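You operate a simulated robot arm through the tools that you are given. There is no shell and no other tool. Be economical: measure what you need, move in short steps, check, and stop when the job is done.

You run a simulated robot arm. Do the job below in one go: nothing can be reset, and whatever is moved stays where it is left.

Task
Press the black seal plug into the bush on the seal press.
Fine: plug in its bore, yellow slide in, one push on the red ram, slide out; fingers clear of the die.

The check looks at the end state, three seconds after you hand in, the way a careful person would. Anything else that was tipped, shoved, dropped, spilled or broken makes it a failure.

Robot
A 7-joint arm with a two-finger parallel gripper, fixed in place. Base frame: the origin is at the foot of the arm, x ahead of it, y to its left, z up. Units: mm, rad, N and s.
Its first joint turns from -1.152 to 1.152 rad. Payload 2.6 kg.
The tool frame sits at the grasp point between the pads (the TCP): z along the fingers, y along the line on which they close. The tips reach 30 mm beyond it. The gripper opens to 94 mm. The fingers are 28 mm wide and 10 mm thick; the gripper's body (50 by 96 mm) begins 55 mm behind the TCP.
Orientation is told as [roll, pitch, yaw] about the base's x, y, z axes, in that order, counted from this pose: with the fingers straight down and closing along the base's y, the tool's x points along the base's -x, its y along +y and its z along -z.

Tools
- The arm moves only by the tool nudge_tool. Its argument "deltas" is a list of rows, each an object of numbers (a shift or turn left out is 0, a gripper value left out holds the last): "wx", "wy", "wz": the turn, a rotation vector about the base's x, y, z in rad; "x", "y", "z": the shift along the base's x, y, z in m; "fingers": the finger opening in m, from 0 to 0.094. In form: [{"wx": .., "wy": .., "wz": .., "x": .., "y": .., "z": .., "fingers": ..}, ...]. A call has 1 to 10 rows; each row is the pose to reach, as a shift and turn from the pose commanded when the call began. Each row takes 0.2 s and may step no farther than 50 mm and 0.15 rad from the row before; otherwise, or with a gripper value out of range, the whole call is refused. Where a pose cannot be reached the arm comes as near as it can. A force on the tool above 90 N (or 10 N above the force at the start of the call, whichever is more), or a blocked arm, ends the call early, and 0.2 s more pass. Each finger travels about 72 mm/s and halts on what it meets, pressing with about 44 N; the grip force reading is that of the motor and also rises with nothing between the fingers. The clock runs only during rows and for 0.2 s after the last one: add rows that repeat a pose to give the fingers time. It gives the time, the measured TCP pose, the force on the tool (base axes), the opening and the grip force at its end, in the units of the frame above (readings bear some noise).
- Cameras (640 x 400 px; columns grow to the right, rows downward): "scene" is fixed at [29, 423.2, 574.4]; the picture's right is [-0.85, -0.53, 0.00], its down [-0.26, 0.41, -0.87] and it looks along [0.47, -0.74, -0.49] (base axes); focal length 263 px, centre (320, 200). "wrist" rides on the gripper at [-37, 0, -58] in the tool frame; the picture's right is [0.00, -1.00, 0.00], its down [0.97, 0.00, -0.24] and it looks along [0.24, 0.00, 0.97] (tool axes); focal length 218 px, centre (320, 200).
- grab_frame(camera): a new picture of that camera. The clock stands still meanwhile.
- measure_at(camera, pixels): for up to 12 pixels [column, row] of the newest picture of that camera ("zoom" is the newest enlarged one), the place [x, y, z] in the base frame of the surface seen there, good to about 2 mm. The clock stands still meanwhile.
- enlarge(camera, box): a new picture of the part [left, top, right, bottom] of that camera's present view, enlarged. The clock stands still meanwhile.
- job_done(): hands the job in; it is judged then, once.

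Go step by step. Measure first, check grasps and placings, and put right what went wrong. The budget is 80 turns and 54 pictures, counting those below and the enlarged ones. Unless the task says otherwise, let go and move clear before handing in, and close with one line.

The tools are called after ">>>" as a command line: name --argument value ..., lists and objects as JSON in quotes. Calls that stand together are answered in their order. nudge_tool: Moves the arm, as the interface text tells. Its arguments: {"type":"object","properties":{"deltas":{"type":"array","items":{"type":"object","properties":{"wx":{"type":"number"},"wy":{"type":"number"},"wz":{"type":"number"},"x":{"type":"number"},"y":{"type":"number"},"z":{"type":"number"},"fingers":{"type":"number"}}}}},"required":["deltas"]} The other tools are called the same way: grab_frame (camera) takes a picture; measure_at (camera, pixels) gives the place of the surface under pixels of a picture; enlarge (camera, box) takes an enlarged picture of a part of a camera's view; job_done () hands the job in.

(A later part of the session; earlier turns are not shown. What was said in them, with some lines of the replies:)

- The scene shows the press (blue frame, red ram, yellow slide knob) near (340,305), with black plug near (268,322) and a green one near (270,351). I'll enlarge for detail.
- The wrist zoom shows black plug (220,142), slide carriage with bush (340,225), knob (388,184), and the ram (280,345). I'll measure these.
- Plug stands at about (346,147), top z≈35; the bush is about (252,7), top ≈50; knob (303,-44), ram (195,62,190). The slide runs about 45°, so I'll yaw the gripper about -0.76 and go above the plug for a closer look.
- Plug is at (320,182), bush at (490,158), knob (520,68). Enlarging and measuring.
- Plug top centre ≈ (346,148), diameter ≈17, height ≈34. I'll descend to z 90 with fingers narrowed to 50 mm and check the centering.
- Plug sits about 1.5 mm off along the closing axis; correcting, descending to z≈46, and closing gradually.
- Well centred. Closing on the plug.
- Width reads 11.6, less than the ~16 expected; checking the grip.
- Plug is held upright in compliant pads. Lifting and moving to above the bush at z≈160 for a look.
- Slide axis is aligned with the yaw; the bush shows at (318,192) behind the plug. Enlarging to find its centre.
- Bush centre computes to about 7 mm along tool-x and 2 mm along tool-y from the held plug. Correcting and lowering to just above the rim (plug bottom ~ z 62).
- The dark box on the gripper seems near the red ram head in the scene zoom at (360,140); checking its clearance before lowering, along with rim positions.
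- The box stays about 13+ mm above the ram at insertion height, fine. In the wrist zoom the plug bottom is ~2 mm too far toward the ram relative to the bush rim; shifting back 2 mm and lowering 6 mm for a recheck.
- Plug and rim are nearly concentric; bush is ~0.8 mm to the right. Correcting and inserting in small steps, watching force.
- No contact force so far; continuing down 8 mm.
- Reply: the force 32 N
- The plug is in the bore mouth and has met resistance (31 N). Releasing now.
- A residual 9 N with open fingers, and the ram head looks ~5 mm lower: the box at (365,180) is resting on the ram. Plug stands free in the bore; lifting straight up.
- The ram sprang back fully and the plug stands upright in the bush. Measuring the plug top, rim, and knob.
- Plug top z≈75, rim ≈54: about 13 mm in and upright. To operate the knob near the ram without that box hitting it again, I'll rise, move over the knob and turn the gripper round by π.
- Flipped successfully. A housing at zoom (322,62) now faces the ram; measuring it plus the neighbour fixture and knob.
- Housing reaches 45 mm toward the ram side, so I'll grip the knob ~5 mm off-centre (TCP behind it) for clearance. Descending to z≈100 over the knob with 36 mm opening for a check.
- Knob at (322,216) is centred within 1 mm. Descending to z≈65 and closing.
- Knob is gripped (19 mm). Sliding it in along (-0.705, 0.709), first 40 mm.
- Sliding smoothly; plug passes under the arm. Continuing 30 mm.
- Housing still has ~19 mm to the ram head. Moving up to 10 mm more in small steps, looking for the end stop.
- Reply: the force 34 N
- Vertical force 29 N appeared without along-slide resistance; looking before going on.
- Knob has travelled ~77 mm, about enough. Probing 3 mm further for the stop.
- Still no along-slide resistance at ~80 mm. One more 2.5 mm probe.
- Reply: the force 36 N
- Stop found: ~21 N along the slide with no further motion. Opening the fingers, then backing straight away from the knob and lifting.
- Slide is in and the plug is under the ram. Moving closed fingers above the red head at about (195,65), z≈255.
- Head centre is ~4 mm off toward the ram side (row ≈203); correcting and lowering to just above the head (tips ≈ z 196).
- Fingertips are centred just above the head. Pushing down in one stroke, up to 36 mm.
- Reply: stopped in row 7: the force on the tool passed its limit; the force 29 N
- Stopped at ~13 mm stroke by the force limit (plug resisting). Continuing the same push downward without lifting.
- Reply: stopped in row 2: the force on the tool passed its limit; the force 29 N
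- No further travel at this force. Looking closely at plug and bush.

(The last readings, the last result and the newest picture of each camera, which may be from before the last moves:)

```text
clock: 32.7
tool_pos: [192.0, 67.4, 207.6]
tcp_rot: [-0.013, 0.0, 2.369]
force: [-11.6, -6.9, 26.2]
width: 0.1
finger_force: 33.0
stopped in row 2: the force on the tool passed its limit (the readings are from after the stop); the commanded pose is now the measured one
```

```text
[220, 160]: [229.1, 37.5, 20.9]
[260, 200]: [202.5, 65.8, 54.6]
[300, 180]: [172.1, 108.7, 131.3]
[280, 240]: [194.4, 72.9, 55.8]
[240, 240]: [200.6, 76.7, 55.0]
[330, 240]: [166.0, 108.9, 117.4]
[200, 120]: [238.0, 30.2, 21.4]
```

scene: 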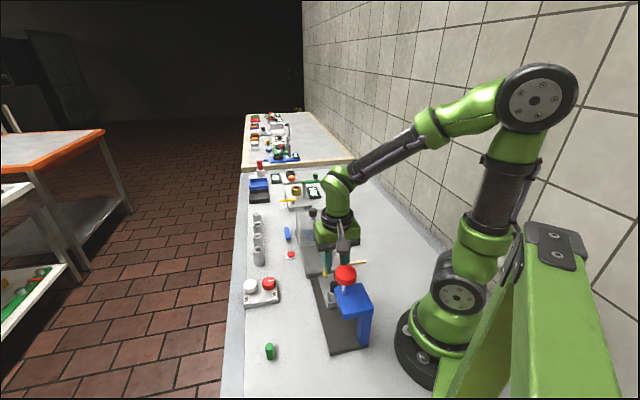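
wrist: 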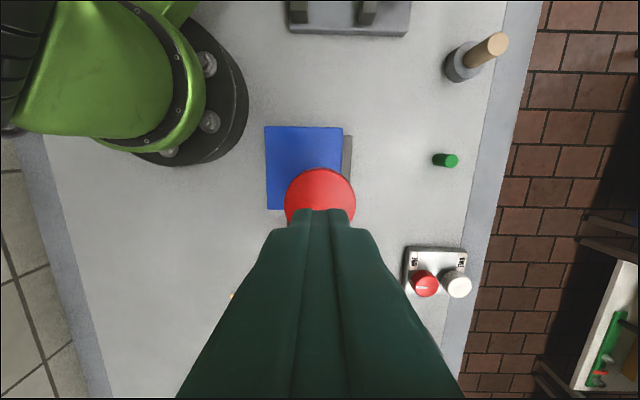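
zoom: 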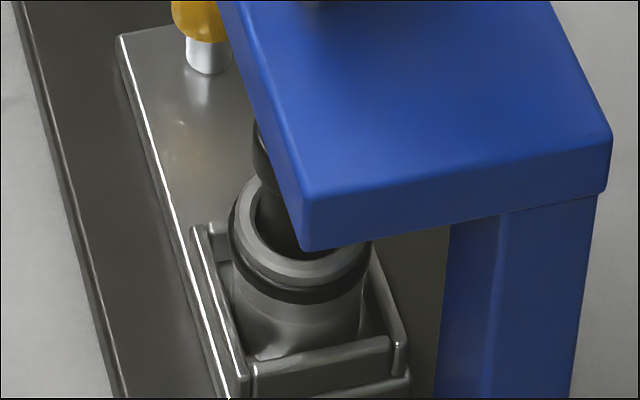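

>>> measure_at --camera "zoom" --pixels '[[258, 125], [257, 145], [256, 160], [262, 175], [272, 185], [280, 210], [275, 225], [285, 225], [240, 262], [330, 300], [262, 165]]'

>>> grab_frame --camera "wrist"

```text
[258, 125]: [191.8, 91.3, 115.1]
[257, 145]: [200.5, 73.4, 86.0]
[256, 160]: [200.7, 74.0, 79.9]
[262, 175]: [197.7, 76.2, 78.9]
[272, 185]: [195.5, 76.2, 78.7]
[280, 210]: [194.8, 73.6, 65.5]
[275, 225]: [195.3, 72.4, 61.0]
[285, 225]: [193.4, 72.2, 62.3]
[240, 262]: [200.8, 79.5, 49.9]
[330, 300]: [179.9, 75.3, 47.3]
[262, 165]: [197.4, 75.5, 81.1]
```

```text
11 pictures are left
```

wrist: 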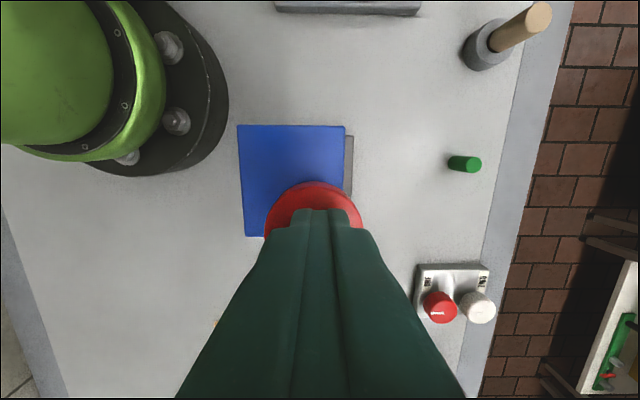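

The punch bottom (z≈79) has just met the plug top, so the press-fit resistance is what stops it. Ramping the push more gently in 1 mm steps, staying in contact.

>>> nudge_tool --deltas '[{"z": -0.001}, {"z": -0.002}, {"z": -0.003}, {"z": -0.004}]'

```text
clock: 33.6
tool_pos: [193.8, 67.6, 207.1]
tcp_rot: [-0.019, -0.001, 2.363]
force: [-14.3, -6.9, 27.4]
width: 0.0
finger_force: 33.1
stopped in row 4: the force on the tool passed its limit (the readings are from after the stop); the commanded pose is now the measured one
```

The ram stalls sharply at the same 13–14 mm stroke each time (hard end stop), and a new black seal band now shows around the bush below the rim at zoom (300,290), absent before the push. That reads as the press being completed; lifting off the ram straight up.

>>> nudge_tool --deltas '[{"z": 0.01}, {"z": 0.025}, {"z": 0.05}, {"z": 0.06}, {"z": 0.06}]'

>>> enlarge --camera "scene" --box '[315, 255, 375, 335]'

```text
clock: 34.8
tool_pos: [192.1, 67.2, 266.0]
tcp_rot: [-0.016, 0.002, 2.368]
force: [-0.4, 0.3, 0.8]
width: 0.0
finger_force: 32.7
```

```text
5.00 times, centred on (345, 295) of scene
```

zoom: 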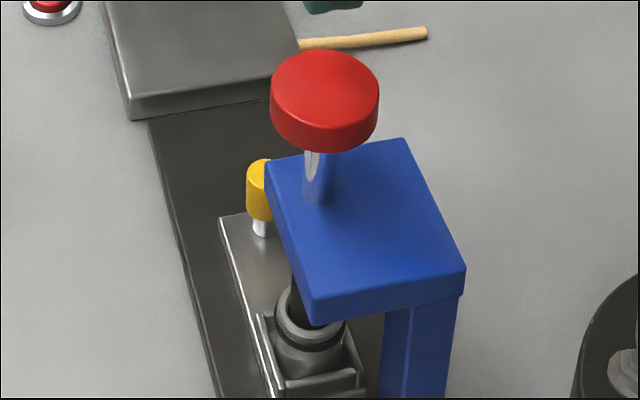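

The black band persists on the bush and the ram has returned; one push done. Now moving back behind the knob (281,-22), levelling the tool and opening to 36 mm.

>>> nudge_tool --deltas '[{"x": 0.022, "y": -0.0225, "z": 0, "wx": 0.016, "wz": 0.012}, {"x": 0.044, "y": -0.045, "z": 0, "wx": 0.016, "wz": 0.012}, {"x": 0.066, "y": -0.0675, "z": -0.01, "wx": 0.016, "wz": 0.012, "fingers": 0.036}, {"x": 0.0885, "y": -0.09, "z": -0.03, "wx": 0.016, "wz": 0.012, "fingers": 0.036}, {"x": 0.0885, "y": -0.09, "z": -0.07, "wx": 0.016, "wz": 0.012, "fingers": 0.036}, {"x": 0.0885, "y": -0.09, "z": -0.11, "wx": 0.016, "wz": 0.012, "fingers": 0.036}, {"x": 0.0885, "y": -0.09, "z": -0.11, "wx": 0.016, "wz": 0.012, "fingers": 0.036}]'

>>> grab_frame --camera "wrist"

>>> measure_at --camera "wrist" --pixels '[[320, 110], [322, 120], [320, 130]]'

```text
clock: 36.4
tool_pos: [281.2, -23.8, 157.3]
tcp_rot: [-0.027, -0.011, 2.38]
force: [0.3, 0.7, 0.6]
width: 36.2
finger_force: 0.1
```

```text
9 pictures are left
```

wrist: 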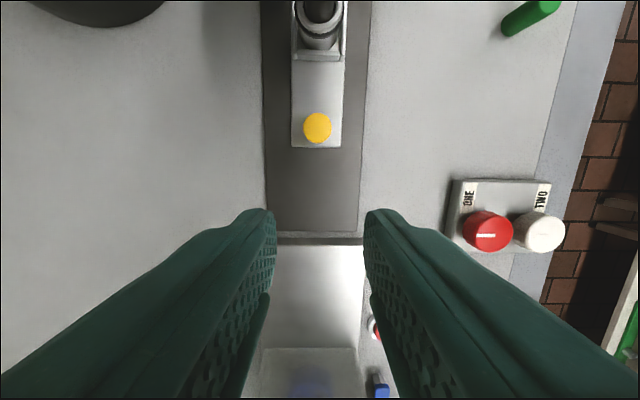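

```text
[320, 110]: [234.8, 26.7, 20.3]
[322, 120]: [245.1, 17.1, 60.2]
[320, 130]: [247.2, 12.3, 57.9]
```

The levelling correction went about the wrong axis; fixing the tilt (wx -0.027, wy +0.011) and lowering to z≈66 behind the knob.

>>> nudge_tool --deltas '[{"wx": -0.0271, "wy": 0.0107, "z": -0.02}, {"wx": -0.0271, "wy": 0.0107, "z": -0.055}, {"wx": -0.0271, "wy": 0.0107, "z": -0.09}, {"wx": -0.0271, "wy": 0.0107, "z": -0.09}]'

>>> grab_frame --camera "wrist"

```text
clock: 37.4
tool_pos: [281.6, -24.1, 66.3]
tcp_rot: [0.0, 0.001, 2.379]
force: [0.1, -0.4, 0.4]
width: 36.0
finger_force: 0.2
```

```text
8 pictures are left
```

wrist: 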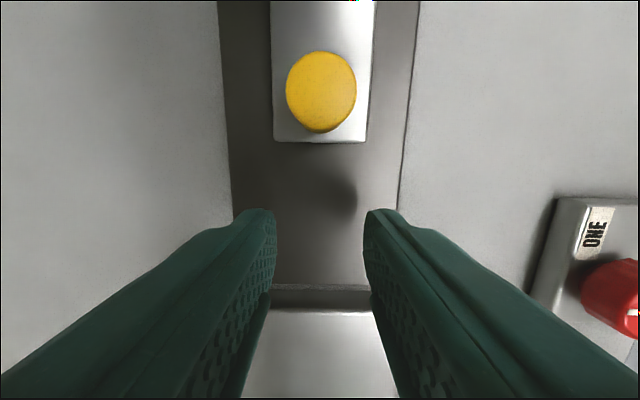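

Knob at (320,87) is laterally centred, ~52 mm ahead. Advancing 47 mm straddling it and closing.

>>> nudge_tool --deltas '[{"x": -0.0085, "y": 0.0085}, {"x": -0.017, "y": 0.017}, {"x": -0.0255, "y": 0.0255}, {"x": -0.0332, "y": 0.0333}, {"x": -0.0332, "y": 0.0333, "fingers": 0.028}, {"x": -0.0332, "y": 0.0333, "fingers": 0.02}, {"x": -0.0332, "y": 0.0333, "fingers": 0.01}, {"x": -0.0332, "y": 0.0333, "fingers": 0.008}]'

>>> grab_frame --camera "wrist"

```text
clock: 39.2
tool_pos: [247.6, 10.0, 66.1]
tcp_rot: [0.004, 0.001, 2.379]
force: [-12.0, -12.1, 6.9]
width: 19.1
finger_force: 44.8
```

```text
7 pictures are left
```

wrist: 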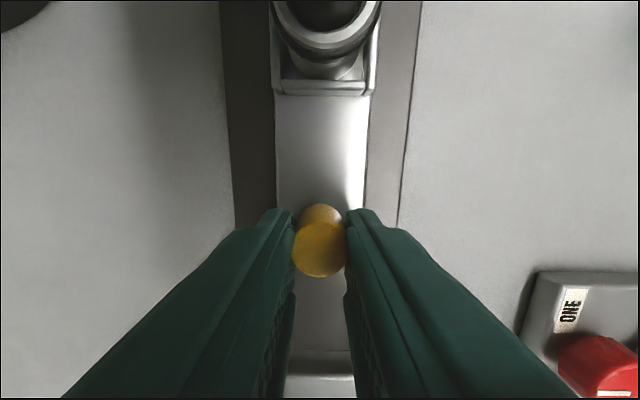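

Knob gripped again, seal band visible on the bush. Pulling the slide out ~70 mm.

>>> nudge_tool --deltas '[{"x": 0.004, "y": -0.0044}, {"x": 0.01, "y": -0.0105}, {"x": 0.017, "y": -0.0175}, {"x": 0.024, "y": -0.0247}, {"x": 0.031, "y": -0.0319}, {"x": 0.038, "y": -0.0389}, {"x": 0.045, "y": -0.0459}, {"x": 0.049, "y": -0.05}, {"x": 0.049, "y": -0.05}]'

>>> nudge_tool --deltas '[{"x": 0.0014, "y": -0.0014}, {"x": 0.0028, "y": -0.0028}, {"x": 0.0042, "y": -0.0042}, {"x": 0.0056, "y": -0.0056}, {"x": 0.0056, "y": -0.0056}]'

```text
clock: 41.2
tool_pos: [297.1, -39.3, 65.7]
tcp_rot: [0.001, 0.001, 2.38]
force: [-18.8, -19.2, 16.2]
width: 19.2
finger_force: 44.8
```

```text
clock: 42.4
tool_pos: [302.8, -46.1, 65.7]
tcp_rot: [0.001, -0.002, 2.379]
force: [-8.9, -10.1, -21.5]
width: 19.2
finger_force: 44.5
```

Nearly at the original position. Probing 2.5 mm more for the outer stop.

>>> nudge_tool --deltas '[{"x": 0.0005, "y": -0.0008}, {"x": 0.0011, "y": -0.0014}, {"x": 0.0017, "y": -0.002}, {"x": 0.0017, "y": -0.002}]'

```text
clock: 43.4
tool_pos: [303.7, -47.4, 66.6]
tcp_rot: [0.0, -0.001, 2.381]
force: [-2.3, -4.1, -26.8]
width: 19.4
finger_force: 44.9
```

>>> nudge_tool --deltas '[{"x": 0.0007, "y": -0.0007}, {"x": 0.0014, "y": -0.0014}, {"x": 0.0014, "y": -0.0014}]'

>>> grab_frame --camera "wrist"

>>> measure_at --camera "wrist" --pixels '[[320, 255], [320, 140], [320, 30], [318, 290]]'

```text
clock: 44.2
tool_pos: [305.2, -47.6, 66.9]
tcp_rot: [-0.001, -0.002, 2.379]
force: [-23.3, 6.5, 12.3]
width: 19.2
finger_force: 44.5
```

```text
6 pictures are left
```

wrist: 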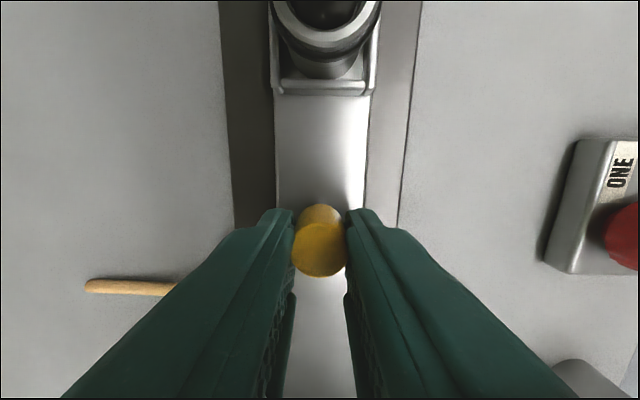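

```text
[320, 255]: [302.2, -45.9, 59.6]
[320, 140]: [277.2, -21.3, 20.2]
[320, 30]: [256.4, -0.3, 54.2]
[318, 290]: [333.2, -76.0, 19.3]
```

Outer stop reached (−21 N along the slide). Releasing and lifting clear.

>>> nudge_tool --deltas '[{"fingers": 0.026}, {"fingers": 0.036}, {"fingers": 0.036}, {"z": 0.03}, {"z": 0.075}, {"z": 0.12}, {"z": 0.165}, {"z": 0.2}, {"z": 0.2}]'

>>> enlarge --camera "scene" --box '[290, 240, 380, 320]'

>>> grab_frame --camera "wrist"

>>> measure_at --camera "wrist" --pixels '[[318, 185], [322, 110], [320, 105]]'

```text
clock: 46.2
tool_pos: [307.8, -49.4, 266.9]
tcp_rot: [0.0, 0.002, 2.38]
force: [-0.2, -0.7, 0.2]
width: 36.0
finger_force: 0.1
```

```text
5.00 times, centred on (335, 280) of scene
```

zoom: 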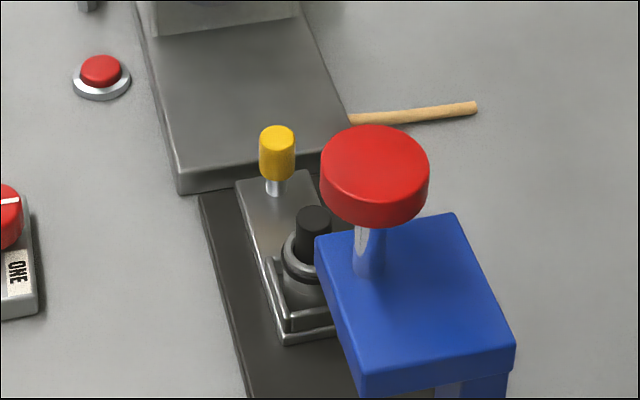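

```text
4 pictures are left
```

wrist: 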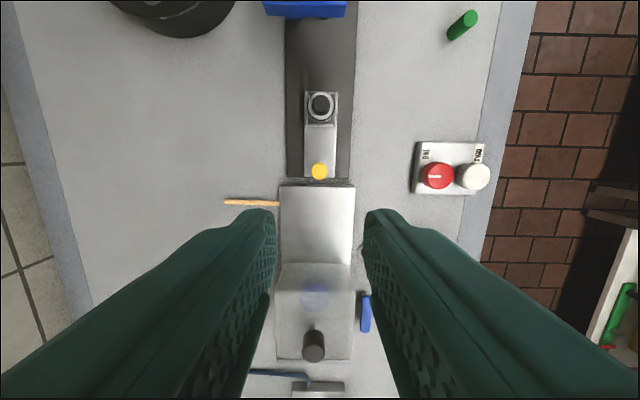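

```text
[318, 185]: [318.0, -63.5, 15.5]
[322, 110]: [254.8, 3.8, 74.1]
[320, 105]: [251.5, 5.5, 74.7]
```

The slide is fully out. The plug stands in the bush with the pressed seal band showing, the ram is back up, nothing else has moved, and the gripper is clear at z≈267. Handing in.

>>> job_done

```text
The job is handed in.
```

I put the black plug in the bush bore, slid it in to its stop, pushed the red ram once, slid it back out to its stop, and left the gripper open and clear of the die. The doubts: the plug stayed about 21 mm above the rim, so I judged the press complete from the ram's sharp stop and the black band that appeared on the bush; and while I was placing the plug, with the slide still out, the gripper briefly pressed the ram about 5 mm and it sprang back.
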